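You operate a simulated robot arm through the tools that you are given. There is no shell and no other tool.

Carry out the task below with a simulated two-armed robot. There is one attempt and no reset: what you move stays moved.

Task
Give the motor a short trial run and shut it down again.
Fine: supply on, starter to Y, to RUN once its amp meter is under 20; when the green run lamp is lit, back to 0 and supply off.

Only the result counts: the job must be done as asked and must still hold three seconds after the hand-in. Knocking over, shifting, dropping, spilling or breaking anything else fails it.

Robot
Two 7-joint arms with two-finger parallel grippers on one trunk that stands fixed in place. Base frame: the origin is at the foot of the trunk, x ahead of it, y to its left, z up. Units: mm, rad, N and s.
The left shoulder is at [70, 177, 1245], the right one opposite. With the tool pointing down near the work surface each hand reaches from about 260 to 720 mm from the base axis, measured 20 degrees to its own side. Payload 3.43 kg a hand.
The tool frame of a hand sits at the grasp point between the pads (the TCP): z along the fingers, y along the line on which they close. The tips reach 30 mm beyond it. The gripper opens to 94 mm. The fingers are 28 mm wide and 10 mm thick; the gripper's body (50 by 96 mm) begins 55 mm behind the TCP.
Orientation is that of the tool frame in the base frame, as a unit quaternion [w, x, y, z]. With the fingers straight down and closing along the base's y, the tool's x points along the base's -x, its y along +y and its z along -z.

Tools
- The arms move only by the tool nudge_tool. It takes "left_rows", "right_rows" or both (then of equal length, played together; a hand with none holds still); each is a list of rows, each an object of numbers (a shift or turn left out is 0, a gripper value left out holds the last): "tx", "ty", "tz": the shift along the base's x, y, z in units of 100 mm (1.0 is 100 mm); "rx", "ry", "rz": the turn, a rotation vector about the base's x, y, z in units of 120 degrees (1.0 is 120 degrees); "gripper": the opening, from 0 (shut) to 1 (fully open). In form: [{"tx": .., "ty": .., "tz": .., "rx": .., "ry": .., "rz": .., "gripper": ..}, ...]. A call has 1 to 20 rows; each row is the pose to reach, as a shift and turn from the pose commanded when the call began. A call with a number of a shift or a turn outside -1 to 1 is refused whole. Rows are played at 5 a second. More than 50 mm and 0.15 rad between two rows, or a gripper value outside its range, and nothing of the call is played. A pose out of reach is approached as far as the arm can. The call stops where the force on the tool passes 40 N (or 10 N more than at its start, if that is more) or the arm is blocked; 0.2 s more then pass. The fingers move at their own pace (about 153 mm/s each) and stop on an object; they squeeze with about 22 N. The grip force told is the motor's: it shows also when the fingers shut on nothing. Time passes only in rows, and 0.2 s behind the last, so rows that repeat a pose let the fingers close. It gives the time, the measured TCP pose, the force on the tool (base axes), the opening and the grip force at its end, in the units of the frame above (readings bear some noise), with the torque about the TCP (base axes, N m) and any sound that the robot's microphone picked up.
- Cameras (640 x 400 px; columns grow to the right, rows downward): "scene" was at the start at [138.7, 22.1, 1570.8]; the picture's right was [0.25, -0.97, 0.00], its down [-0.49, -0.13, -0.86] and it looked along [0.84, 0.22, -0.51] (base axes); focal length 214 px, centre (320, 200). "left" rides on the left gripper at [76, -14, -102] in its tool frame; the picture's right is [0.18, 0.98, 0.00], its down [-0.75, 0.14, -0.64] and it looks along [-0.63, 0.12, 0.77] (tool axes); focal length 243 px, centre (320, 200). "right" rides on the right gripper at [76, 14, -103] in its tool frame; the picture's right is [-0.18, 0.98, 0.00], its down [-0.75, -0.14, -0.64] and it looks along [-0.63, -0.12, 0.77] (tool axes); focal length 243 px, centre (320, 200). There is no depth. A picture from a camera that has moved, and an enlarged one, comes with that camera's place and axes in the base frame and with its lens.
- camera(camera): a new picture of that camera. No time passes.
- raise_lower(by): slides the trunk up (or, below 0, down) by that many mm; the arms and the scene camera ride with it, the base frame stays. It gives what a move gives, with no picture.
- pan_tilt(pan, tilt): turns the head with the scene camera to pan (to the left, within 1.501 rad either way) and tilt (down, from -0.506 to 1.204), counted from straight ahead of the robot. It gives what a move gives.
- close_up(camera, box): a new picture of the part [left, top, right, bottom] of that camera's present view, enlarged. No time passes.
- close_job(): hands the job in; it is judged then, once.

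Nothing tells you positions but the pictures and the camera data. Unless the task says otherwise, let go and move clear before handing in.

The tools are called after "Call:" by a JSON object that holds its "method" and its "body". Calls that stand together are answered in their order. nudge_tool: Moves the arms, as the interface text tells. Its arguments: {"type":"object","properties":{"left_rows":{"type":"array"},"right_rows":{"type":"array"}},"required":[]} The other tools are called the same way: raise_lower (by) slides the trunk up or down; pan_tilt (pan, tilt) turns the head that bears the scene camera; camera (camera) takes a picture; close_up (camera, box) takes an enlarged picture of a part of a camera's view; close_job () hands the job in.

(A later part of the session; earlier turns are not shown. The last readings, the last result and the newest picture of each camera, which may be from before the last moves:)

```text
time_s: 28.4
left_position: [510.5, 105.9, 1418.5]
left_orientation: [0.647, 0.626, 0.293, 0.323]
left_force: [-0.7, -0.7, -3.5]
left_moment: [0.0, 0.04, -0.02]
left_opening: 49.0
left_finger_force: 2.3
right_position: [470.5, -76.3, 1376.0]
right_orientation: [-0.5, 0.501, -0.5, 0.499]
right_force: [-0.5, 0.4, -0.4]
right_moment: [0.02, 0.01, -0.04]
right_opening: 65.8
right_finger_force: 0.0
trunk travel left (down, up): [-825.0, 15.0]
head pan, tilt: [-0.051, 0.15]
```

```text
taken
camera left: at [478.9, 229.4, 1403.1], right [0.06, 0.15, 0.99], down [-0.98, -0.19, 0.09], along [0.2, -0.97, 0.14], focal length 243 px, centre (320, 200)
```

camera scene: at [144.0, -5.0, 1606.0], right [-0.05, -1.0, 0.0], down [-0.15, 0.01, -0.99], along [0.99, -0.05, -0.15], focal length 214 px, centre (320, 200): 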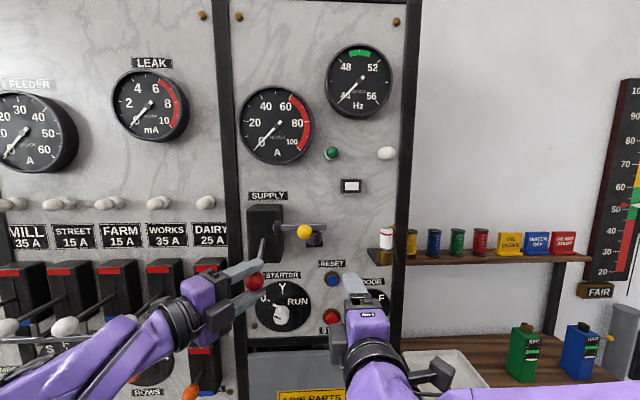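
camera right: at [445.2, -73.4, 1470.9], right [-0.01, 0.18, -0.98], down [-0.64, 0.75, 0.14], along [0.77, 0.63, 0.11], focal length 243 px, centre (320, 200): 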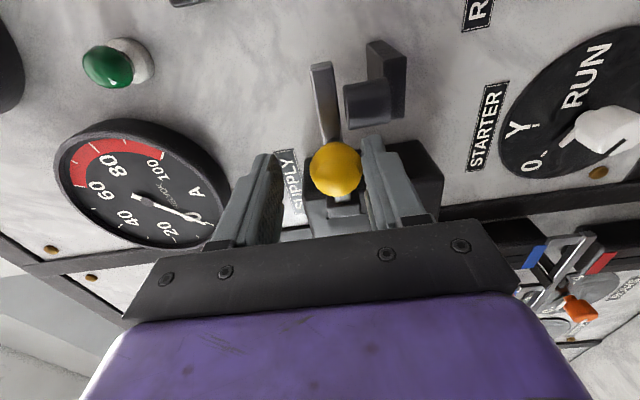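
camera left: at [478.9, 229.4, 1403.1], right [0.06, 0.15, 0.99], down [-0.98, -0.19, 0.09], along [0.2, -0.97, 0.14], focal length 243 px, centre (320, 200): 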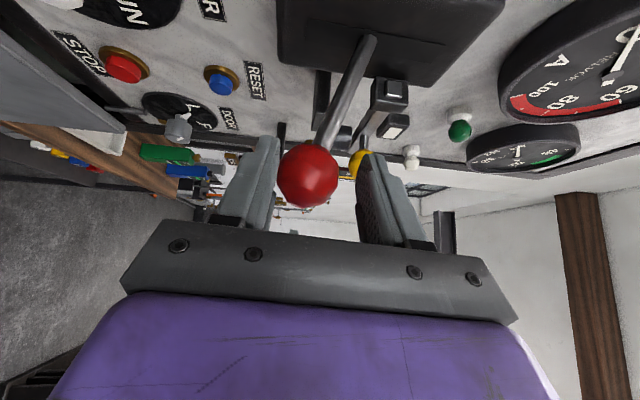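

The lever moves freely at about 3.5 N. Continuing the arc upward.

Call:
{"method": "nudge_tool", "body": {"left_rows": [{"tz": 0.12, "tx": -0.04}, {"tz": 0.24, "tx": -0.07}, {"tz": 0.36, "tx": -0.08}, {"tz": 0.48, "tx": -0.08}, {"tz": 0.6, "tx": -0.07}, {"tz": 0.72, "tx": -0.05}, {"tz": 0.84, "tx": -0.02}, {"tz": 0.94, "tx": 0.01}]}}

Call:
{"method": "camera", "body": {"camera": "left"}}

Call:
{"method": "camera", "body": {"camera": "scene"}}

```text
time_s: 30.1
left_position: [512.1, 108.3, 1512.1]
left_orientation: [0.646, 0.626, 0.293, 0.324]
left_force: [-1.2, -0.3, -2.7]
left_moment: [-0.01, 0.05, -0.02]
left_opening: 48.3
left_finger_force: 0.8
right_position: [472.3, -76.4, 1377.2]
right_orientation: [-0.5, 0.501, -0.5, 0.499]
right_force: [-0.1, 0.2, -0.5]
right_moment: [-0.03, -0.01, 0.01]
right_opening: 65.9
right_finger_force: 0.2
trunk travel left (down, up): [-825.0, 15.0]
head pan, tilt: [-0.051, 0.15]
```

```text
taken
camera left: at [480.3, 229.4, 1496.9], right [0.06, 0.15, 0.99], down [-0.98, -0.19, 0.09], along [0.2, -0.97, 0.14], focal length 243 px, centre (320, 200)
```

left: 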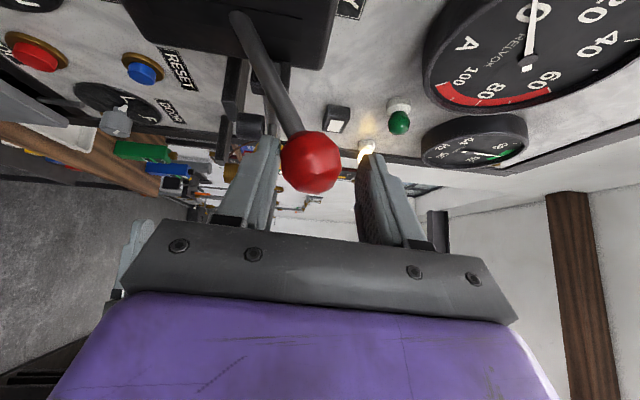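

```text
taken
camera scene: at [144.1, -5.5, 1605.9], right [-0.05, -1.0, 0.0], down [-0.15, 0.01, -0.99], along [0.99, -0.05, -0.15], focal length 214 px, centre (320, 200)
```

scene: 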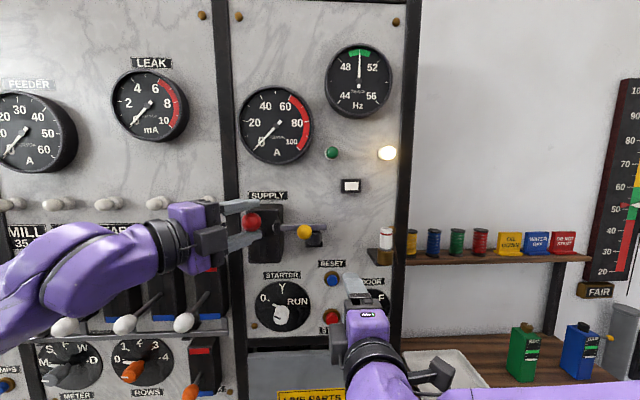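

Supply is live: the white lamp is lit and the Hz meter reads 50. I'll push the lever the last bit to its upper stop.

Call:
{"method": "nudge_tool", "body": {"left_rows": [{"tz": 0.06, "tx": 0.03}, {"tz": 0.12, "tx": 0.06}, {"tz": 0.18, "tx": 0.1}, {"tz": 0.24, "tx": 0.14}]}}

Call:
{"method": "camera", "body": {"camera": "left"}}

Call:
{"method": "close_up", "body": {"camera": "scene", "box": [220, 80, 420, 350]}}

```text
time_s: 30.9
left_position: [515.5, 103.2, 1518.2]
left_orientation: [0.644, 0.633, 0.295, 0.314]
left_force: [-13.9, -3.3, -19.0]
left_moment: [0.02, 0.84, -0.14]
left_opening: 58.9
left_finger_force: 10.1
right_position: [469.9, -75.0, 1377.0]
right_orientation: [0.501, -0.501, 0.499, -0.5]
right_force: [0.2, 0.2, 0.5]
right_moment: [0.0, 0.0, -0.02]
right_opening: 65.6
right_finger_force: 0.1
trunk travel left (down, up): [-825.0, 15.0]
head pan, tilt: [-0.051, 0.15]
stopped in row 3 (left hand): the force on the tool passed its limit at 44 N (the readings are from after the stop); the commanded pose is now the measured one
```

```text
taken
camera left: at [485.6, 226.2, 1504.5], right [0.09, 0.15, 0.99], down [-0.98, -0.18, 0.11], along [0.2, -0.97, 0.13], focal length 243 px, centre (320, 200)
```

left: 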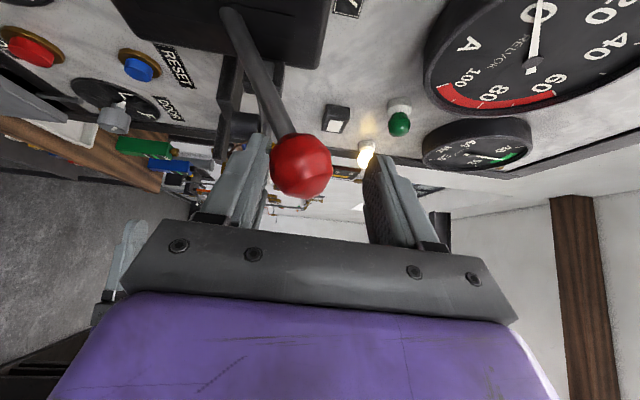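

```text
1.48 times, centred on (320, 215) of scene
camera zoom: at [141.7, -4.2, 1606.1], right [-0.05, -1.0, 0.0], down [-0.15, 0.01, -0.99], along [0.99, -0.05, -0.15], focal length 318 px, centre (320, 178)
```

zoom: 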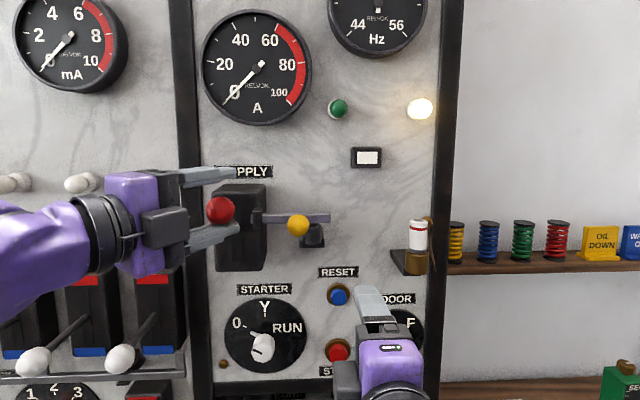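

Lever is at its upper stop. I'll open and withdraw the left hand, then look closely at the starter knob with the right camera.

Call:
{"method": "nudge_tool", "body": {"left_rows": [{"tz": -0.08, "gripper": 0.75}, {"tz": -0.08, "gripper": 0.75}, {"tz": -0.08, "tx": -0.3, "ty": 0.25}, {"tz": -0.08, "tx": -0.6, "ty": 0.5}]}}

Call:
{"method": "nudge_tool", "body": {"right_rows": [{"tz": -0.4}, {"tz": -0.8}, {"tz": -1, "ty": 0.3}, {"tz": -1, "ty": 0.7}, {"tz": -1, "ty": 1}]}}

Call:
{"method": "camera", "body": {"camera": "right"}}

Call:
{"method": "camera", "body": {"camera": "scene"}}

```text
time_s: 31.9
left_position: [456.4, 158.5, 1514.5]
left_orientation: [0.645, 0.629, 0.296, 0.318]
left_force: [-0.3, 1.2, 0.2]
left_moment: [0.02, -0.01, 0.01]
left_opening: 70.5
left_finger_force: 0.0
right_position: [468.6, -73.2, 1377.6]
right_orientation: [-0.5, 0.501, -0.499, 0.5]
right_force: [-1.3, 0.3, 0.3]
right_moment: [0.02, 0.01, -0.02]
right_opening: 65.9
right_finger_force: 0.1
trunk travel left (down, up): [-825.0, 15.0]
head pan, tilt: [-0.051, 0.15]
```

```text
time_s: 33.1
left_position: [458.9, 158.7, 1514.0]
left_orientation: [0.645, 0.629, 0.295, 0.318]
left_force: [0.4, -0.1, 0.6]
left_moment: [0.01, 0.0, -0.01]
left_opening: 70.6
left_finger_force: 0.0
right_position: [470.6, 25.9, 1277.0]
right_orientation: [-0.5, 0.501, -0.499, 0.501]
right_force: [-0.3, -0.2, -0.4]
right_moment: [0.02, 0.01, -0.02]
right_opening: 65.8
right_finger_force: 0.0
trunk travel left (down, up): [-825.0, 15.0]
head pan, tilt: [-0.051, 0.15]
```

```text
taken
camera right: at [368.7, -51.3, 1261.2], right [0.0, 0.18, -0.98], down [-0.64, 0.75, 0.14], along [0.77, 0.63, 0.12], focal length 243 px, centre (320, 200)
```

right: 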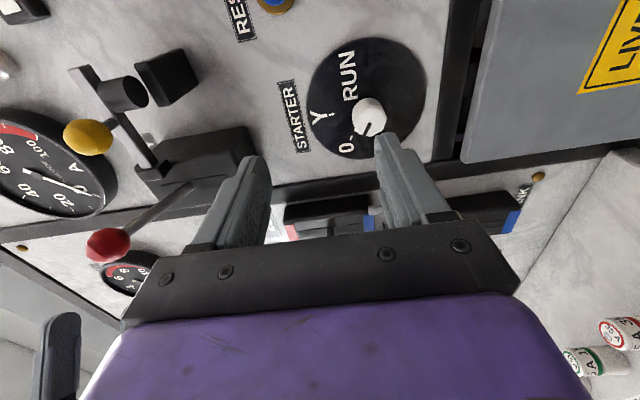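

```text
taken
camera scene: at [143.4, -3.2, 1606.0], right [-0.05, -1.0, 0.0], down [-0.15, 0.01, -0.99], along [0.99, -0.05, -0.15], focal length 214 px, centre (320, 200)
```

scene: 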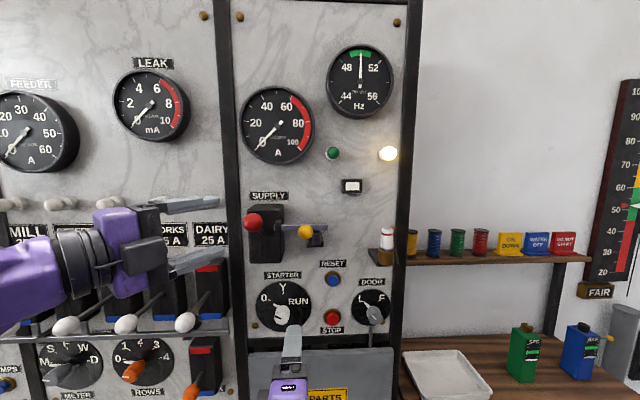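

Call:
{"method": "close_up", "body": {"camera": "right", "box": [300, 30, 440, 170]}}

Call:
{"method": "close_up", "body": {"camera": "scene", "box": [245, 265, 345, 345]}}

```text
2.86 times, centred on (370, 100) of right
camera zoom: at [368.7, -51.3, 1261.2], right [0.0, 0.18, -0.98], down [-0.64, 0.75, 0.14], along [0.77, 0.63, 0.12], focal length 693 px, centre (177, 486)
```

zoom: 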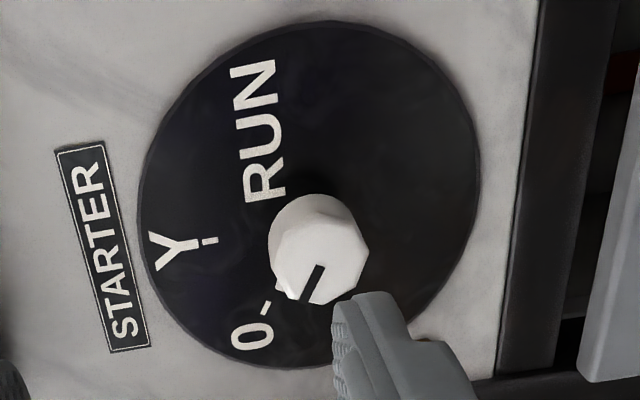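

```text
5.00 times, centred on (295, 305) of scene
camera zoom: at [143.4, -3.2, 1606.0], right [-0.05, -1.0, 0.0], down [-0.15, 0.01, -0.99], along [0.99, -0.05, -0.15], focal length 1072 px, centre (445, -325)
```

zoom: 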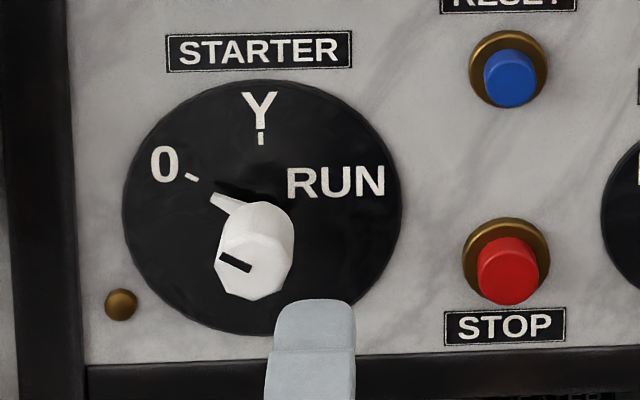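

Supply stays on by itself. The starter axis is at roughly (702, 73, 1214) with an octagonal knob sticking out to x≈660; I'll zoom in further on the knob to choose the grip angle.

Call:
{"method": "close_up", "body": {"camera": "scene", "box": [265, 295, 305, 325]}}

Call:
{"method": "close_up", "body": {"camera": "right", "box": [345, 85, 395, 145]}}

```text
13.33 times, centred on (285, 310) of scene
camera zoom: at [143.4, -3.2, 1606.0], right [-0.05, -1.0, 0.0], down [-0.15, 0.01, -0.99], along [0.99, -0.05, -0.15], focal length 2860 px, centre (787, -1267)
```

zoom: 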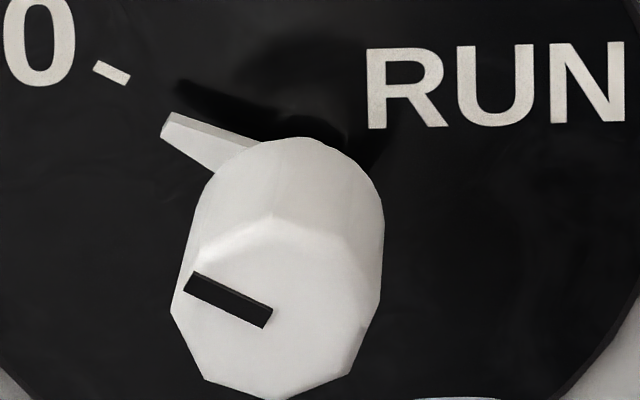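

```text
6.67 times, centred on (370, 115) of right
camera zoom: at [368.7, -51.3, 1261.2], right [0.0, 0.18, -0.98], down [-0.64, 0.75, 0.14], along [0.77, 0.63, 0.12], focal length 1618 px, centre (-13, 767)
```

zoom: 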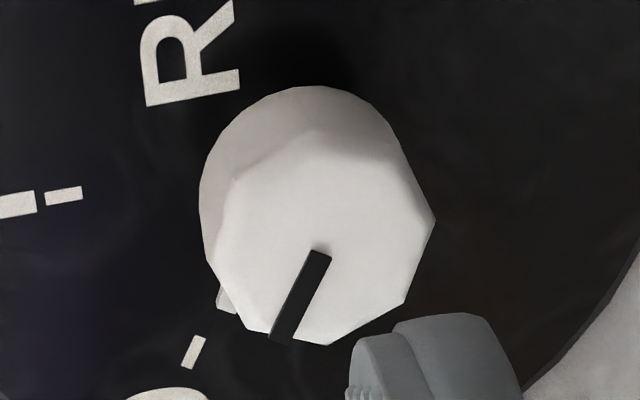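

The knob is roughly round, about 42 mm across. I'll line the open right gripper up with its axis, stopping ~70 mm short to check alignment.

Call:
{"method": "nudge_tool", "body": {"right_rows": [{"ty": 0.25, "tz": -0.3, "gripper": 0.9}, {"ty": 0.47, "tz": -0.63}, {"ty": 0.47, "tz": -0.63, "tx": 0.45}, {"ty": 0.47, "tz": -0.63, "tx": 0.9}]}}

Call:
{"method": "camera", "body": {"camera": "right"}}

Call:
{"method": "close_up", "body": {"camera": "scene", "box": [220, 80, 420, 350]}}

```text
time_s: 34.3
left_position: [458.4, 155.6, 1514.2]
left_orientation: [0.645, 0.63, 0.296, 0.317]
left_force: [0.4, 0.3, 0.2]
left_moment: [0.02, -0.01, -0.02]
left_opening: 70.5
left_finger_force: 0.1
right_position: [577.1, 48.5, 1255.4]
right_orientation: [0.518, -0.459, 0.528, -0.492]
right_force: [-0.6, 0.3, 0.2]
right_moment: [0.01, -0.04, 0.02]
right_opening: 84.6
right_finger_force: 0.0
trunk travel left (down, up): [-825.0, 15.0]
head pan, tilt: [-0.051, 0.15]
stopped in row 4 (right hand): the arm was blocked; the commanded pose is now the measured one
```

```text
taken
camera right: at [470.6, -21.3, 1229.7], right [0.03, 0.27, -0.96], down [-0.61, 0.77, 0.2], along [0.79, 0.58, 0.19], focal length 243 px, centre (320, 200)
```

right: 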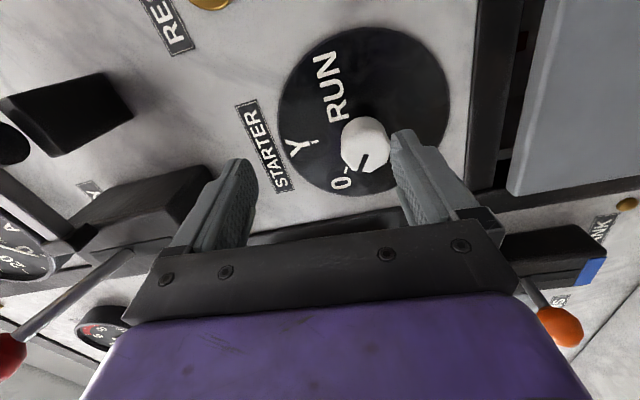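

```text
1.48 times, centred on (320, 215) of scene
camera zoom: at [142.9, -4.3, 1606.1], right [-0.05, -1.0, 0.0], down [-0.15, 0.01, -0.99], along [0.99, -0.05, -0.15], focal length 318 px, centre (320, 178)
```

zoom: 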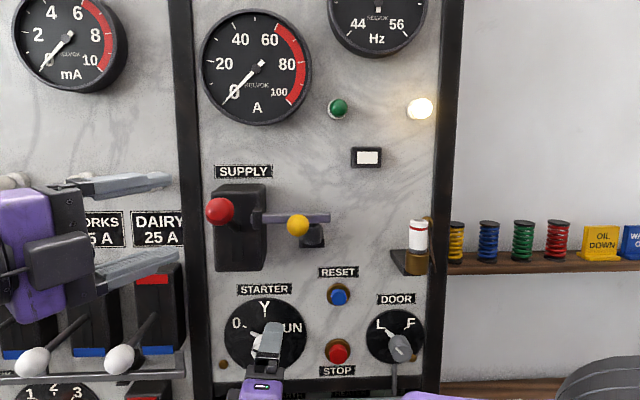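

The right arm reported being blocked with no force on the tool; I'll look at where its elbow and forearm are.

Call:
{"method": "pan_tilt", "body": {"pan": -0.6, "tilt": 0.9}}

Call:
{"method": "camera", "body": {"camera": "scene"}}

Call:
{"method": "pan_tilt", "body": {"pan": 0.0, "tilt": 0.9}}

Call:
{"method": "camera", "body": {"camera": "scene"}}

```text
time_s: 35.4
left_position: [460.0, 154.6, 1513.5]
left_orientation: [0.645, 0.629, 0.295, 0.318]
left_force: [-0.6, 0.8, -0.8]
left_moment: [0.02, 0.01, 0.03]
left_opening: 70.6
left_finger_force: 0.0
right_position: [577.2, 49.2, 1252.6]
right_orientation: [0.517, -0.459, 0.529, -0.492]
right_force: [0.3, 0.4, 0.5]
right_moment: [-0.01, -0.02, 0.0]
right_opening: 84.4
right_finger_force: 0.2
trunk travel left (down, up): [-825.0, 15.0]
head pan, tilt: [-0.6, 0.901]
```

```text
taken
camera scene: at [113.7, -42.7, 1539.8], right [-0.56, -0.83, 0.0], down [-0.65, 0.44, -0.62], along [0.51, -0.35, -0.78], focal length 214 px, centre (320, 200)
```

scene: 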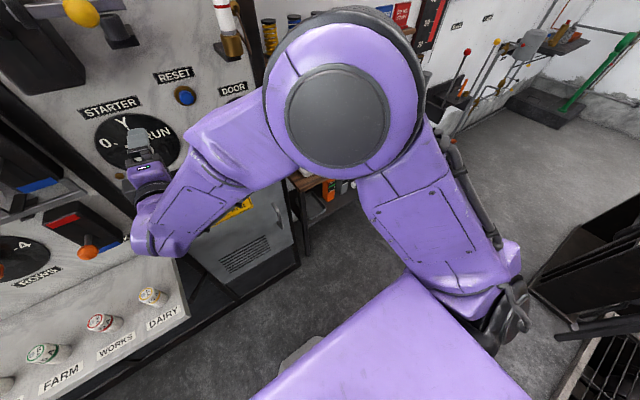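

```text
time_s: 36.4
left_position: [460.0, 156.4, 1513.1]
left_orientation: [0.645, 0.629, 0.294, 0.318]
left_force: [0.4, 0.4, -0.5]
left_moment: [0.0, 0.01, 0.01]
left_opening: 70.3
left_finger_force: 0.0
right_position: [576.9, 47.4, 1253.0]
right_orientation: [0.517, -0.46, 0.528, -0.492]
right_force: [-0.5, 0.0, -0.8]
right_moment: [0.05, -0.03, -0.01]
right_opening: 84.6
right_finger_force: 0.1
trunk travel left (down, up): [-825.0, 15.0]
head pan, tilt: [0.0, 0.901]
```

```text
taken
camera scene: at [126.8, -0.6, 1539.7], right [0.0, -1.0, 0.0], down [-0.78, 0.0, -0.62], along [0.62, 0.0, -0.78], focal length 214 px, centre (320, 200)
```

scene: 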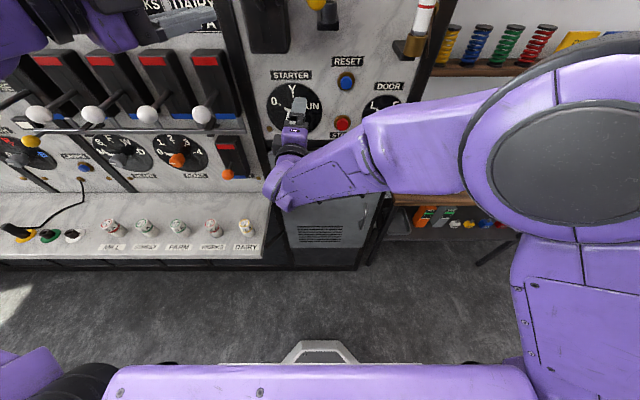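

The right arm's elbow is cramped for a target left of centre. The starter (y≈73) suits the left arm better, so I'll retreat the right arm along its path.

Call:
{"method": "nudge_tool", "body": {"right_rows": [{"tx": -0.4, "tz": 0.1}, {"tx": -0.8, "tz": 0.2, "ty": -0.1}, {"tx": -1, "tz": 0.4, "ty": -0.4}, {"tx": -1, "tz": 0.6, "ty": -0.8}, {"tx": -1, "tz": 0.6, "ty": -1}]}}

Call:
{"method": "nudge_tool", "body": {"right_rows": [{"ty": -0.4}, {"ty": -0.8}, {"ty": -1}]}}

Call:
{"method": "camera", "body": {"camera": "scene"}}

```text
time_s: 37.6
left_position: [457.3, 155.3, 1514.0]
left_orientation: [0.644, 0.63, 0.294, 0.319]
left_force: [-1.3, -0.5, 0.4]
left_moment: [-0.02, 0.0, -0.01]
left_opening: 70.5
left_finger_force: 0.0
right_position: [473.2, -49.2, 1313.3]
right_orientation: [0.517, -0.463, 0.525, -0.493]
right_force: [0.6, -0.4, 0.0]
right_moment: [0.0, 0.02, 0.01]
right_opening: 84.6
right_finger_force: 0.0
trunk travel left (down, up): [-825.0, 15.0]
head pan, tilt: [0.0, 0.901]
```

```text
time_s: 38.4
left_position: [459.4, 156.5, 1513.4]
left_orientation: [0.645, 0.629, 0.296, 0.318]
left_force: [0.1, 0.0, -1.2]
left_moment: [0.03, 0.04, -0.04]
left_opening: 70.5
left_finger_force: 0.2
right_position: [481.0, -147.0, 1312.5]
right_orientation: [0.516, -0.462, 0.526, -0.493]
right_force: [0.3, -0.9, -0.2]
right_moment: [0.0, 0.02, 0.01]
right_opening: 84.5
right_finger_force: 0.0
right hand out of reach, approached as far as the arm can: row 3
trunk travel left (down, up): [-825.0, 15.0]
head pan, tilt: [0.0, 0.901]
```

```text
taken
camera scene: at [127.2, 0.3, 1539.7], right [0.0, -1.0, 0.0], down [-0.78, 0.0, -0.62], along [0.62, 0.0, -0.78], focal length 214 px, centre (320, 200)
```

scene: 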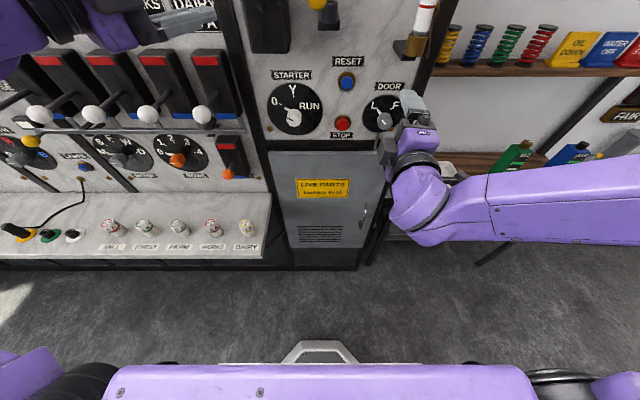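

The right arm is clear. Now the left hand: straighten its yaw to point forward while descending in front of the starter.

Call:
{"method": "nudge_tool", "body": {"left_rows": [{"tz": -0.1}, {"tz": -0.3, "rz": 0.065}, {"tz": -0.5, "rz": 0.13}, {"tz": -0.7, "rz": 0.195, "tx": 0.05, "ty": -0.05}, {"tz": -0.9, "rz": 0.26, "tx": 0.1, "ty": -0.1}, {"tz": -1, "rz": 0.32, "tx": 0.15, "ty": -0.2}]}}

Call:
{"method": "nudge_tool", "body": {"left_rows": [{"tz": -0.4}, {"tz": -0.8}, {"tz": -1, "ty": -0.2}]}}

Call:
{"method": "camera", "body": {"camera": "scene"}}

Call:
{"method": "camera", "body": {"camera": "left"}}

```text
time_s: 39.8
left_position: [473.7, 133.1, 1413.4]
left_orientation: [0.503, 0.499, 0.485, 0.513]
left_force: [-0.4, -0.5, 0.5]
left_moment: [-0.02, 0.0, 0.02]
left_opening: 70.5
left_finger_force: 0.0
right_position: [481.8, -147.9, 1312.3]
right_orientation: [0.517, -0.461, 0.527, -0.492]
right_force: [0.5, -0.7, -0.2]
right_moment: [0.02, -0.01, 0.02]
right_opening: 84.4
right_finger_force: 0.0
trunk travel left (down, up): [-825.0, 15.0]
head pan, tilt: [0.0, 0.901]
```

```text
time_s: 40.6
left_position: [474.2, 112.5, 1313.0]
left_orientation: [0.503, 0.498, 0.485, 0.513]
left_force: [-0.2, 0.0, 0.0]
left_moment: [-0.04, 0.0, 0.06]
left_opening: 70.8
left_finger_force: 0.0
right_position: [482.1, -149.2, 1313.7]
right_orientation: [0.516, -0.462, 0.528, -0.491]
right_force: [0.4, -1.2, 0.4]
right_moment: [0.02, 0.0, 0.01]
right_opening: 84.8
right_finger_force: 0.0
trunk travel left (down, up): [-825.0, 15.0]
head pan, tilt: [0.0, 0.901]
```

```text
taken
camera scene: at [127.4, -2.9, 1539.7], right [0.0, -1.0, 0.0], down [-0.78, 0.0, -0.62], along [0.62, 0.0, -0.78], focal length 214 px, centre (320, 200)
```

scene: 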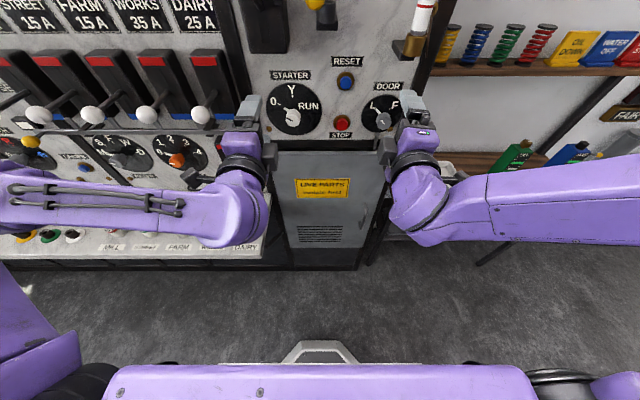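

```text
taken
camera left: at [374.0, 189.2, 1298.5], right [-0.03, 0.16, 0.99], down [-0.65, -0.75, 0.1], along [0.76, -0.64, 0.13], focal length 243 px, centre (320, 200)
```

left: 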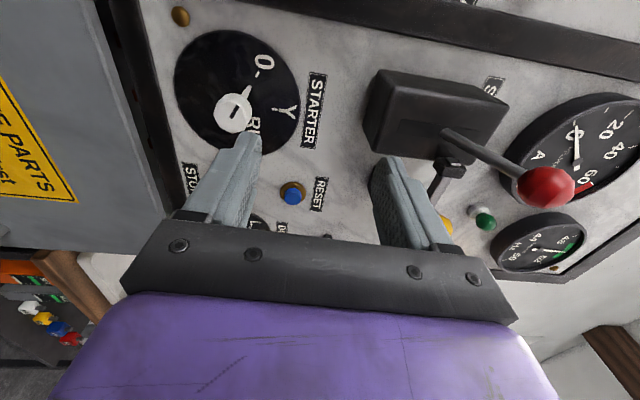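

The left arm fits well here. I'll roll the left hand back by 120° so it can turn the knob clockwise through Y to RUN and end in this known-good roll.

Call:
{"method": "nudge_tool", "body": {"left_rows": [{"rx": -0.067}, {"rx": -0.134}, {"rx": -0.2}, {"rx": -0.267}, {"rx": -0.334}, {"rx": -0.4}, {"rx": -0.467}, {"rx": -0.534}, {"rx": -0.6}, {"rx": -0.667}, {"rx": -0.734}, {"rx": -0.8}, {"rx": -0.867}, {"rx": -0.934}, {"rx": -1, "gripper": 0.9}]}}

Call:
{"method": "camera", "body": {"camera": "left"}}

Call:
{"method": "camera", "body": {"camera": "scene"}}

```text
time_s: 43.6
left_position: [463.0, 121.6, 1340.5]
left_orientation: [0.759, -0.069, 0.647, -0.003]
left_force: [-0.1, 1.2, 0.5]
left_moment: [0.06, 0.01, 0.01]
left_opening: 84.5
left_finger_force: 0.1
left hand out of reach, approached as far as the arm can: row 12, 13, 14, 15
right_position: [481.6, -144.8, 1313.5]
right_orientation: [0.516, -0.462, 0.526, -0.493]
right_force: [0.2, 0.1, -0.1]
right_moment: [0.02, 0.01, -0.01]
right_opening: 84.7
right_finger_force: 0.1
trunk travel left (down, up): [-825.0, 15.0]
head pan, tilt: [0.0, 0.901]
stopped in row 15 (left hand): the arm was blocked; the commanded pose is now the measured one
```

```text
taken
camera left: at [377.8, 90.3, 1252.6], right [-0.05, 0.96, -0.29], down [-0.76, 0.15, 0.63], along [0.64, 0.25, 0.72], focal length 243 px, centre (320, 200)
```

left: 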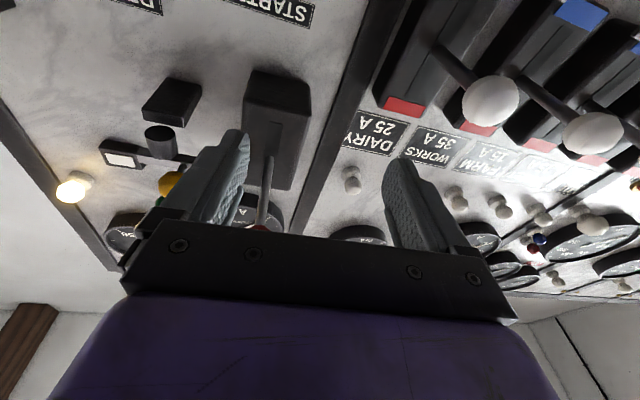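

```text
taken
camera scene: at [127.6, 1.1, 1539.7], right [0.0, -1.0, 0.0], down [-0.78, 0.0, -0.62], along [0.62, 0.0, -0.78], focal length 214 px, centre (320, 200)
```

scene: 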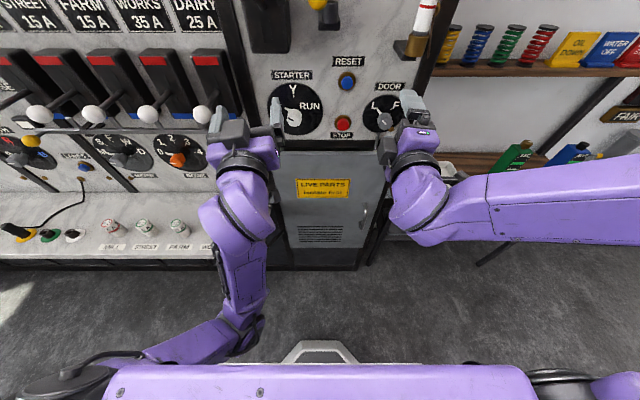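

At this retracted spot the roll is limited, so I'll use a 30° roll start and regrip between steps. I'll now straighten the hand, roll to +30°, and line up with the knob axis.

Call:
{"method": "nudge_tool", "body": {"left_rows": [{"tx": 0.1, "rx": 0.05, "ry": 0.0144, "rz": -0.004}, {"tx": 0.25, "ty": -0.1, "tz": -0.2, "rx": 0.1, "ry": 0.0288, "rz": -0.008}, {"tx": 0.35, "ty": -0.2, "tz": -0.4, "rx": 0.15, "ry": 0.0432, "rz": -0.012}, {"tx": 0.45, "ty": -0.3, "tz": -0.6, "rx": 0.2, "ry": 0.0576, "rz": -0.016}, {"tx": 0.55, "ty": -0.4, "tz": -0.8, "rx": 0.25, "ry": 0.072, "rz": -0.02}, {"tx": 0.6, "ty": -0.45, "tz": -1, "rx": 0.2986, "ry": 0.0863, "rz": -0.024}]}}

Call:
{"method": "camera", "body": {"camera": "left"}}

Call:
{"method": "camera", "body": {"camera": "scene"}}

```text
time_s: 45.0
left_position: [524.5, 74.6, 1239.9]
left_orientation: [0.681, 0.185, 0.685, 0.182]
left_force: [0.5, 0.1, 0.5]
left_moment: [-0.02, -0.02, 0.01]
left_opening: 84.6
left_finger_force: 0.1
right_position: [480.8, -147.0, 1312.1]
right_orientation: [0.517, -0.461, 0.526, -0.493]
right_force: [0.2, 0.5, 0.2]
right_moment: [-0.01, -0.04, 0.02]
right_opening: 84.9
right_finger_force: 0.0
trunk travel left (down, up): [-825.0, 15.0]
head pan, tilt: [0.0, 0.901]
```

```text
taken
camera left: at [421.8, 100.2, 1169.1], right [0.0, 0.94, 0.33], down [-0.64, -0.25, 0.73], along [0.77, -0.21, 0.6], focal length 243 px, centre (320, 200)
```

left: 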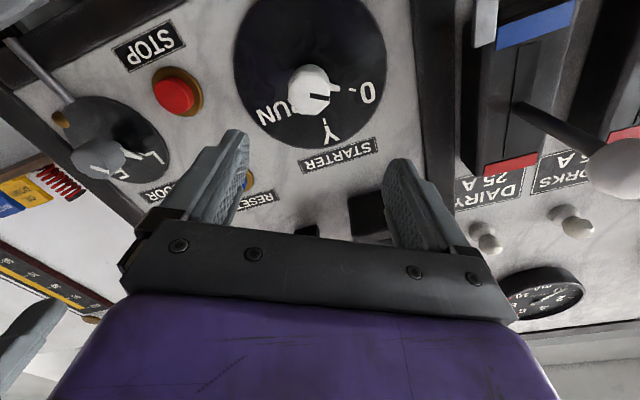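

```text
taken
camera scene: at [126.7, -0.9, 1539.7], right [0.0, -1.0, 0.0], down [-0.78, 0.0, -0.62], along [0.62, 0.0, -0.78], focal length 214 px, centre (320, 200)
```

scene: 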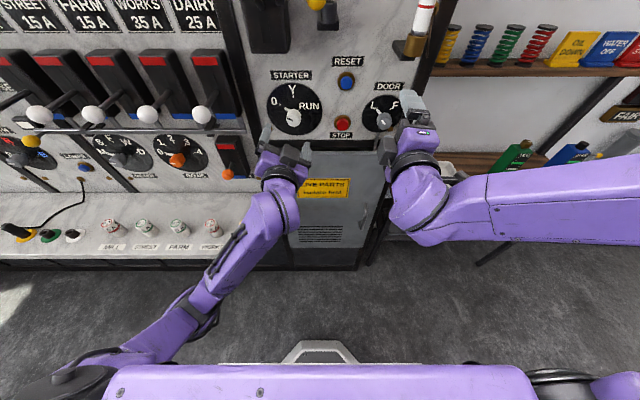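

Call:
{"method": "close_up", "body": {"camera": "left", "box": [220, 0, 400, 180]}}

Call:
{"method": "close_up", "body": {"camera": "scene", "box": [255, 65, 335, 145]}}

```text
2.22 times, centred on (310, 90) of left
camera zoom: at [421.8, 100.2, 1169.1], right [0.0, 0.94, 0.33], down [-0.64, -0.25, 0.73], along [0.77, -0.21, 0.6], focal length 539 px, centre (342, 444)
```

zoom: 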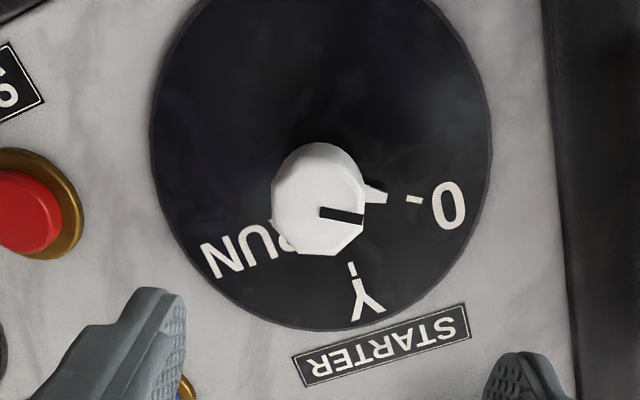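

```text
5.00 times, centred on (295, 105) of scene
camera zoom: at [126.7, -0.9, 1539.7], right [0.0, -1.0, 0.0], down [-0.78, 0.0, -0.62], along [0.62, 0.0, -0.78], focal length 1072 px, centre (445, 675)
```

zoom: 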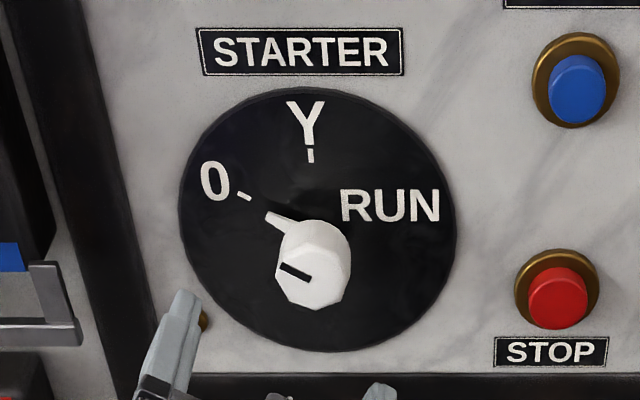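

The axis is now well fixed at about y 70.5, z 1223, with the knob face at x≈645 and the panel at x≈703. I'll align and advance the open left gripper over the knob.

Call:
{"method": "nudge_tool", "body": {"left_rows": [{"ty": -0.04, "tz": -0.17}, {"ty": -0.04, "tz": -0.17, "tx": 0.4}, {"ty": -0.04, "tz": -0.17, "tx": 0.75}]}}

Call:
{"method": "camera", "body": {"camera": "left"}}

Call:
{"method": "close_up", "body": {"camera": "scene", "box": [215, 45, 375, 205]}}

```text
time_s: 45.8
left_position: [599.7, 70.7, 1223.1]
left_orientation: [0.681, 0.185, 0.685, 0.182]
left_force: [-0.2, -0.2, -0.4]
left_moment: [-0.04, -0.02, -0.02]
left_opening: 84.7
left_finger_force: 0.1
right_position: [482.2, -146.9, 1312.4]
right_orientation: [0.516, -0.462, 0.527, -0.493]
right_force: [-0.1, -1.1, -0.4]
right_moment: [0.01, -0.01, -0.01]
right_opening: 84.7
right_finger_force: 0.0
trunk travel left (down, up): [-825.0, 15.0]
head pan, tilt: [0.0, 0.901]
```

```text
taken
camera left: at [497.5, 96.1, 1150.9], right [0.0, 0.94, 0.33], down [-0.64, -0.25, 0.73], along [0.77, -0.21, 0.6], focal length 243 px, centre (320, 200)
```

left: 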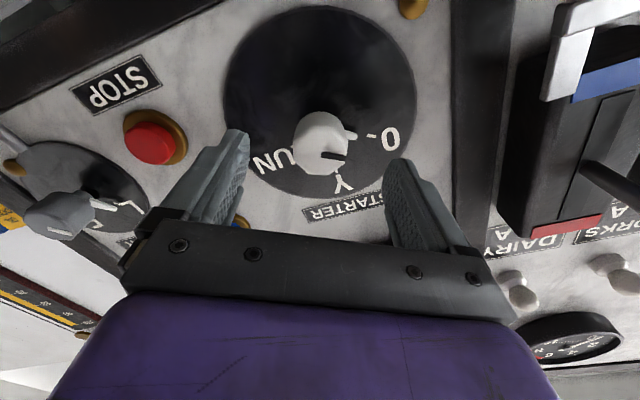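

```text
2.50 times, centred on (295, 125) of scene
camera zoom: at [128.3, -0.9, 1539.6], right [0.0, -1.0, 0.0], down [-0.78, 0.0, -0.62], along [0.62, 0.0, -0.78], focal length 536 px, centre (382, 388)
```

zoom: 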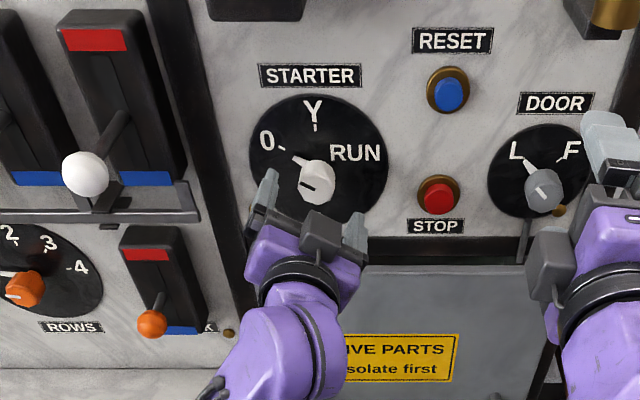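

Well aligned. Set the head so that meter, lamp and knob are all visible, then advance and close on the knob.

Call:
{"method": "pan_tilt", "body": {"pan": 0.0, "tilt": 0.35}}

Call:
{"method": "nudge_tool", "body": {"left_rows": [{"tx": 0.3}, {"tx": 0.58}, {"tx": 0.58, "gripper": 0.0}, {"tx": 0.58, "gripper": 0.0}, {"tx": 0.58, "gripper": 0.0}]}}

Call:
{"method": "camera", "body": {"camera": "left"}}

Call:
{"method": "camera", "body": {"camera": "scene"}}

```text
time_s: 46.8
left_position: [597.8, 70.2, 1222.4]
left_orientation: [0.681, 0.184, 0.685, 0.183]
left_force: [-0.3, -0.5, -0.4]
left_moment: [-0.01, 0.02, 0.02]
left_opening: 84.5
left_finger_force: 0.0
right_position: [479.9, -146.1, 1312.1]
right_orientation: [0.516, -0.462, 0.527, -0.493]
right_force: [-0.5, -0.2, -1.3]
right_moment: [0.0, 0.02, 0.01]
right_opening: 84.6
right_finger_force: 0.2
trunk travel left (down, up): [-825.0, 15.0]
head pan, tilt: [0.0, 0.351]
```

```text
time_s: 48.0
left_position: [657.9, 70.7, 1222.8]
left_orientation: [0.681, 0.183, 0.685, 0.183]
left_force: [8.8, 0.1, 7.1]
left_moment: [-0.03, 0.35, 0.74]
left_opening: 38.1
left_finger_force: 45.3
right_position: [482.0, -147.5, 1312.1]
right_orientation: [0.516, -0.462, 0.527, -0.492]
right_force: [0.4, 0.5, -0.1]
right_moment: [-0.01, -0.01, 0.0]
right_opening: 84.6
right_finger_force: 0.0
trunk travel left (down, up): [-825.0, 15.0]
head pan, tilt: [0.0, 0.351]
```

```text
taken
camera left: at [556.2, 96.0, 1151.2], right [0.0, 0.94, 0.33], down [-0.64, -0.25, 0.73], along [0.77, -0.21, 0.6], focal length 243 px, centre (320, 200)
```

left: 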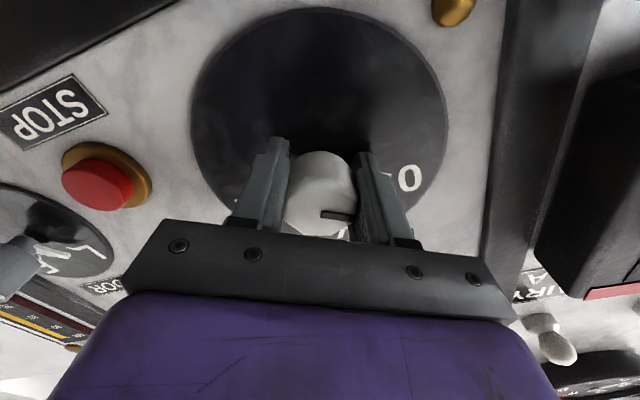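

```text
taken
camera scene: at [146.0, -0.8, 1587.2], right [0.0, -1.0, 0.0], down [-0.34, 0.0, -0.94], along [0.94, 0.0, -0.34], focal length 214 px, centre (320, 200)
```

scene: 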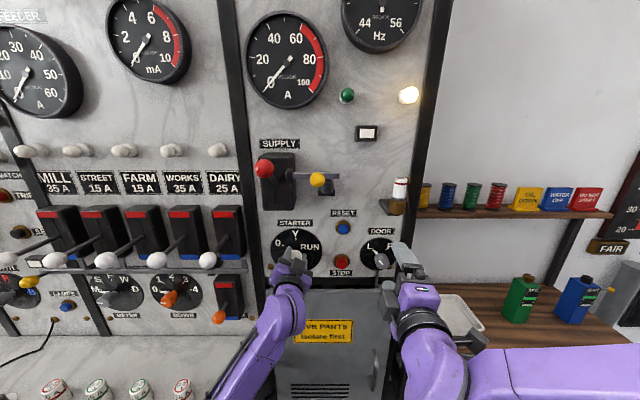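

The knob is gripped (38 mm). Turning clockwise 60° to Y.

Call:
{"method": "nudge_tool", "body": {"left_rows": [{"rx": 0.0625}, {"rx": 0.125}, {"rx": 0.1875}, {"rx": 0.25}, {"rx": 0.3125}, {"rx": 0.375}, {"rx": 0.4375}, {"rx": 0.5}]}}

Call:
{"method": "close_up", "body": {"camera": "scene", "box": [230, 0, 430, 130]}}

Call:
{"method": "camera", "body": {"camera": "left"}}

Call:
{"method": "close_up", "body": {"camera": "scene", "box": [260, 210, 360, 290]}}

```text
time_s: 49.8
left_position: [657.1, 72.1, 1225.1]
left_orientation: [0.498, 0.499, 0.502, 0.5]
left_force: [19.0, 2.4, 24.1]
left_moment: [-0.08, -0.08, -0.28]
left_opening: 38.0
left_finger_force: 44.7
right_position: [482.1, -146.5, 1312.6]
right_orientation: [0.516, -0.461, 0.527, -0.492]
right_force: [-1.1, 0.6, 0.1]
right_moment: [0.0, 0.02, 0.01]
right_opening: 84.6
right_finger_force: 0.1
trunk travel left (down, up): [-825.0, 15.0]
head pan, tilt: [0.0, 0.351]
```

```text
3.08 times, centred on (330, 65) of scene
camera zoom: at [146.1, -0.3, 1587.2], right [0.0, -1.0, 0.0], down [-0.34, 0.0, -0.94], along [0.94, 0.0, -0.34], focal length 660 px, centre (289, 615)
```

zoom: 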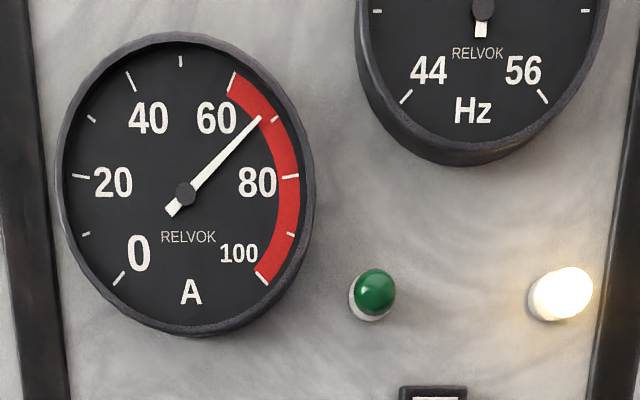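

```text
taken
camera left: at [556.1, 147.2, 1211.8], right [0.0, 0.18, 0.98], down [-0.64, -0.76, 0.14], along [0.77, -0.63, 0.12], focal length 243 px, centre (320, 200)
```

left: 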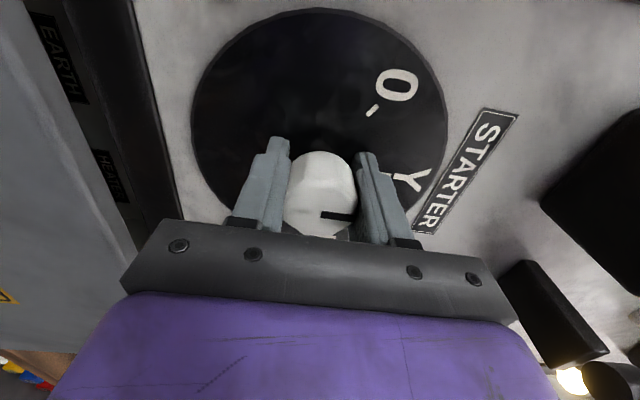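

```text
5.00 times, centred on (310, 250) of scene
camera zoom: at [146.1, -0.3, 1587.2], right [0.0, -1.0, 0.0], down [-0.34, 0.0, -0.94], along [0.94, 0.0, -0.34], focal length 1072 px, centre (370, -50)
```

zoom: 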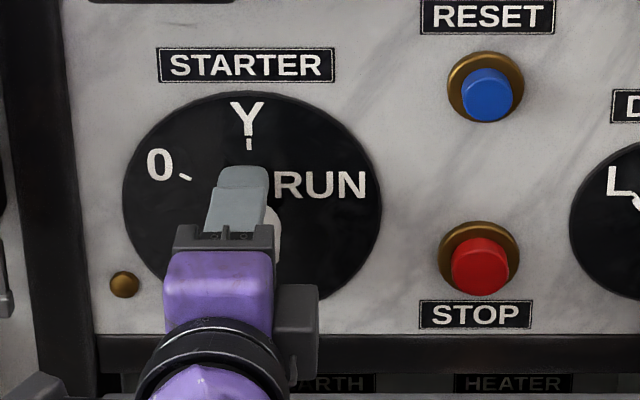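

Motor is starting in Y (about 68 A). While the current falls, I'll release, roll back 60° and regrip, ready for the next step.

Call:
{"method": "nudge_tool", "body": {"left_rows": [{"gripper": 0.62}, {"gripper": 0.62}, {"rx": -0.0625}, {"rx": -0.125}, {"rx": -0.1875}, {"rx": -0.25}, {"rx": -0.3125}, {"rx": -0.375}, {"rx": -0.4375, "tz": 0.02}, {"rx": -0.5, "tz": 0.02}]}}

Call:
{"method": "close_up", "body": {"camera": "scene", "box": [230, 0, 430, 130]}}

Call:
{"method": "camera", "body": {"camera": "left"}}

```text
time_s: 52.0
left_position: [655.6, 70.1, 1225.8]
left_orientation: [0.681, 0.182, 0.685, 0.182]
left_force: [1.3, -0.4, -0.5]
left_moment: [0.01, 0.01, 0.01]
left_opening: 58.2
left_finger_force: 0.1
right_position: [480.6, -147.0, 1312.4]
right_orientation: [0.517, -0.461, 0.526, -0.493]
right_force: [0.6, -0.2, -0.6]
right_moment: [-0.02, 0.02, 0.0]
right_opening: 84.8
right_finger_force: 0.0
trunk travel left (down, up): [-825.0, 15.0]
head pan, tilt: [0.0, 0.351]
```

```text
3.08 times, centred on (330, 65) of scene
camera zoom: at [144.1, -1.8, 1587.3], right [0.0, -1.0, 0.0], down [-0.34, 0.0, -0.94], along [0.94, 0.0, -0.34], focal length 660 px, centre (289, 615)
```

zoom: 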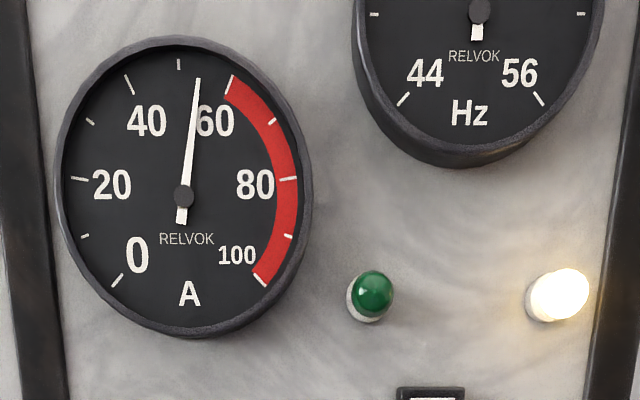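

```text
taken
camera left: at [554.4, 95.4, 1154.1], right [0.0, 0.94, 0.33], down [-0.64, -0.25, 0.73], along [0.77, -0.21, 0.6], focal length 243 px, centre (320, 200)
```

left: 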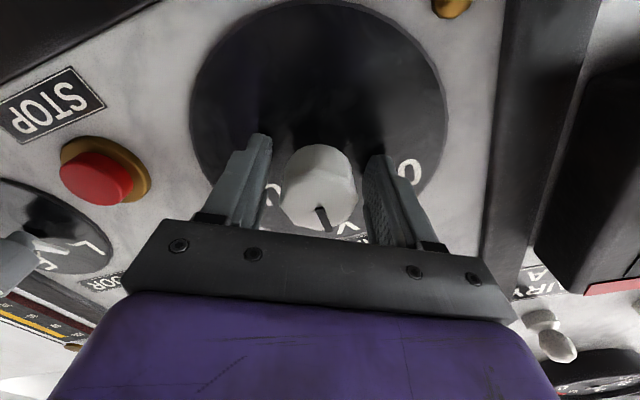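

Current is falling (~53 A). Knob stays at Y; I'll close on it and wait.

Call:
{"method": "nudge_tool", "body": {"left_rows": [{"gripper": 0.0}, {"gripper": 0.0}, {"gripper": 0.0}, {"gripper": 0.0}, {"gripper": 0.0}, {"gripper": 0.0}, {"gripper": 0.0}, {"gripper": 0.0}]}}

Call:
{"method": "close_up", "body": {"camera": "scene", "box": [230, 0, 430, 130]}}

```text
time_s: 53.8
left_position: [655.8, 70.1, 1225.2]
left_orientation: [0.681, 0.184, 0.685, 0.183]
left_force: [-6.9, -4.9, -11.7]
left_moment: [-0.02, -0.72, 0.18]
left_opening: 37.7
left_finger_force: 44.7
right_position: [481.0, -148.7, 1312.2]
right_orientation: [0.516, -0.462, 0.526, -0.493]
right_force: [-0.6, -0.5, -0.2]
right_moment: [0.0, 0.0, -0.01]
right_opening: 84.8
right_finger_force: 0.1
trunk travel left (down, up): [-825.0, 15.0]
head pan, tilt: [0.0, 0.351]
```

```text
3.08 times, centred on (330, 65) of scene
camera zoom: at [144.3, -2.1, 1587.2], right [0.0, -1.0, 0.0], down [-0.34, 0.0, -0.94], along [0.94, 0.0, -0.34], focal length 660 px, centre (289, 615)
```

zoom: 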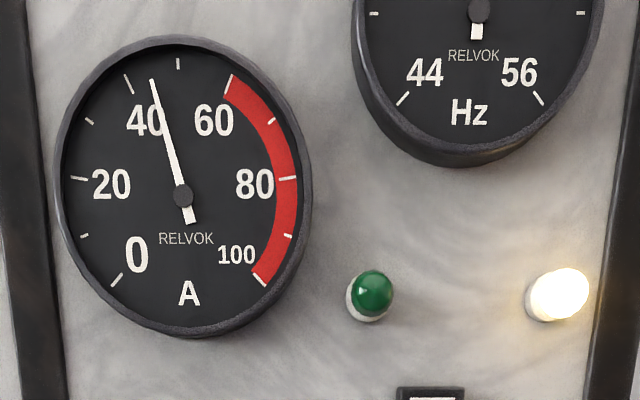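

About 44 A and still dropping. Waiting a few more seconds with the grip held.

Call:
{"method": "nudge_tool", "body": {"left_rows": [{"gripper": 0.0}, {"gripper": 0.0}, {"gripper": 0.0}, {"gripper": 0.0}, {"gripper": 0.0}, {"gripper": 0.0}, {"gripper": 0.0}, {"gripper": 0.0}, {"gripper": 0.0}, {"gripper": 0.0}, {"gripper": 0.0}, {"gripper": 0.0}, {"gripper": 0.0}, {"gripper": 0.0}, {"gripper": 0.0}]}}

Call:
{"method": "close_up", "body": {"camera": "scene", "box": [230, 0, 430, 130]}}

```text
time_s: 57.0
left_position: [657.4, 69.1, 1225.4]
left_orientation: [0.68, 0.184, 0.685, 0.183]
left_force: [-12.0, -4.7, -19.8]
left_moment: [0.02, -0.27, 0.61]
left_opening: 37.7
left_finger_force: 44.7
right_position: [480.0, -148.2, 1313.7]
right_orientation: [0.517, -0.461, 0.526, -0.493]
right_force: [-0.4, 0.0, -0.5]
right_moment: [-0.02, 0.0, 0.0]
right_opening: 84.6
right_finger_force: 0.0
trunk travel left (down, up): [-825.0, 15.0]
head pan, tilt: [0.0, 0.351]
```

```text
3.08 times, centred on (330, 65) of scene
camera zoom: at [144.4, -2.1, 1587.2], right [0.0, -1.0, 0.0], down [-0.34, 0.0, -0.94], along [0.94, 0.0, -0.34], focal length 660 px, centre (289, 615)
```

zoom: 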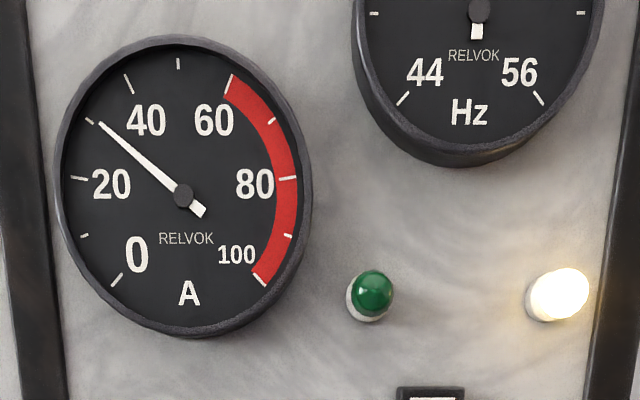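

About 31 A. Waiting on.

Call:
{"method": "nudge_tool", "body": {"left_rows": [{"tz": -0.015}, {"tz": -0.015}, {"tz": -0.015}, {"tz": -0.015}, {"tz": -0.015}, {"tz": -0.015}, {"tz": -0.015}, {"tz": -0.015}, {"tz": -0.015}, {"tz": -0.015}, {"tz": -0.015}, {"tz": -0.015}, {"tz": -0.015}, {"tz": -0.015}, {"tz": -0.015}, {"tz": -0.015}, {"tz": -0.015}, {"tz": -0.015}]}}

Call:
{"method": "close_up", "body": {"camera": "scene", "box": [230, 0, 430, 130]}}

```text
time_s: 60.8
left_position: [657.2, 69.6, 1226.0]
left_orientation: [0.682, 0.183, 0.685, 0.182]
left_force: [7.7, -2.8, 11.9]
left_moment: [-0.04, -0.51, 0.38]
left_opening: 37.6
left_finger_force: 45.6
right_position: [481.2, -147.7, 1312.3]
right_orientation: [0.517, -0.461, 0.526, -0.493]
right_force: [-0.4, 0.6, -0.2]
right_moment: [0.01, 0.03, -0.03]
right_opening: 84.5
right_finger_force: 0.1
trunk travel left (down, up): [-825.0, 15.0]
head pan, tilt: [0.0, 0.351]
```

```text
3.08 times, centred on (330, 65) of scene
camera zoom: at [144.6, -2.4, 1587.3], right [0.0, -1.0, 0.0], down [-0.34, 0.0, -0.94], along [0.94, 0.0, -0.34], focal length 660 px, centre (289, 615)
```

zoom: 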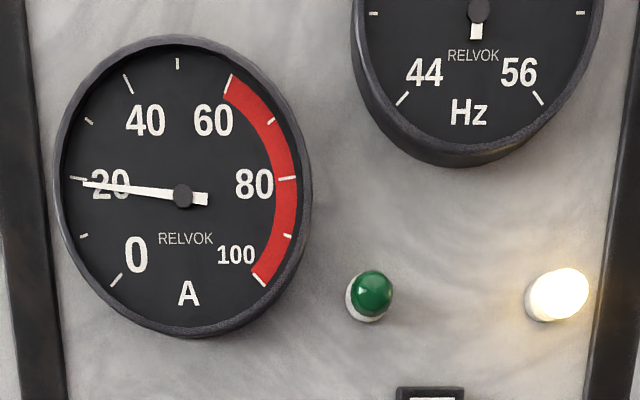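

Right about 20 A. I'll wait a little more so it is clearly under.

Call:
{"method": "nudge_tool", "body": {"left_rows": [{"tz": 0.005}, {"tz": 0.005}, {"tz": 0.005}, {"tz": 0.005}, {"tz": 0.005}, {"tz": 0.005}, {"tz": 0.005}, {"tz": 0.005}]}}

Call:
{"method": "close_up", "body": {"camera": "scene", "box": [230, 0, 430, 130]}}

```text
time_s: 62.6
left_position: [657.0, 69.9, 1225.8]
left_orientation: [0.681, 0.184, 0.685, 0.182]
left_force: [4.6, -3.3, 8.5]
left_moment: [-0.02, -0.34, 0.47]
left_opening: 37.6
left_finger_force: 44.7
right_position: [480.1, -148.4, 1312.8]
right_orientation: [0.516, -0.462, 0.526, -0.493]
right_force: [-0.1, -0.2, -0.2]
right_moment: [-0.01, 0.02, 0.03]
right_opening: 84.6
right_finger_force: 0.1
trunk travel left (down, up): [-825.0, 15.0]
head pan, tilt: [0.0, 0.351]
```

```text
3.08 times, centred on (330, 65) of scene
camera zoom: at [144.3, -2.4, 1587.3], right [0.0, -1.0, 0.0], down [-0.34, 0.0, -0.94], along [0.94, 0.0, -0.34], focal length 660 px, centre (289, 615)
```

zoom: 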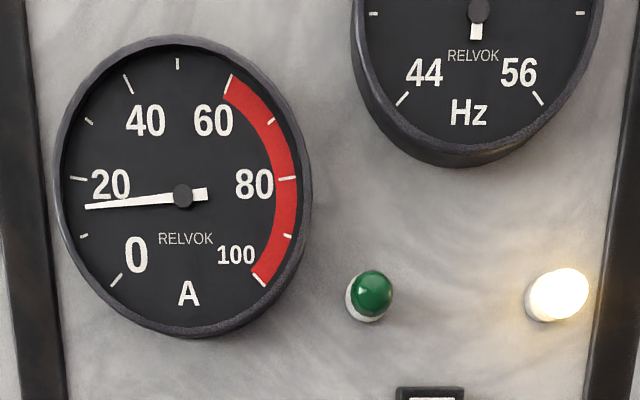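

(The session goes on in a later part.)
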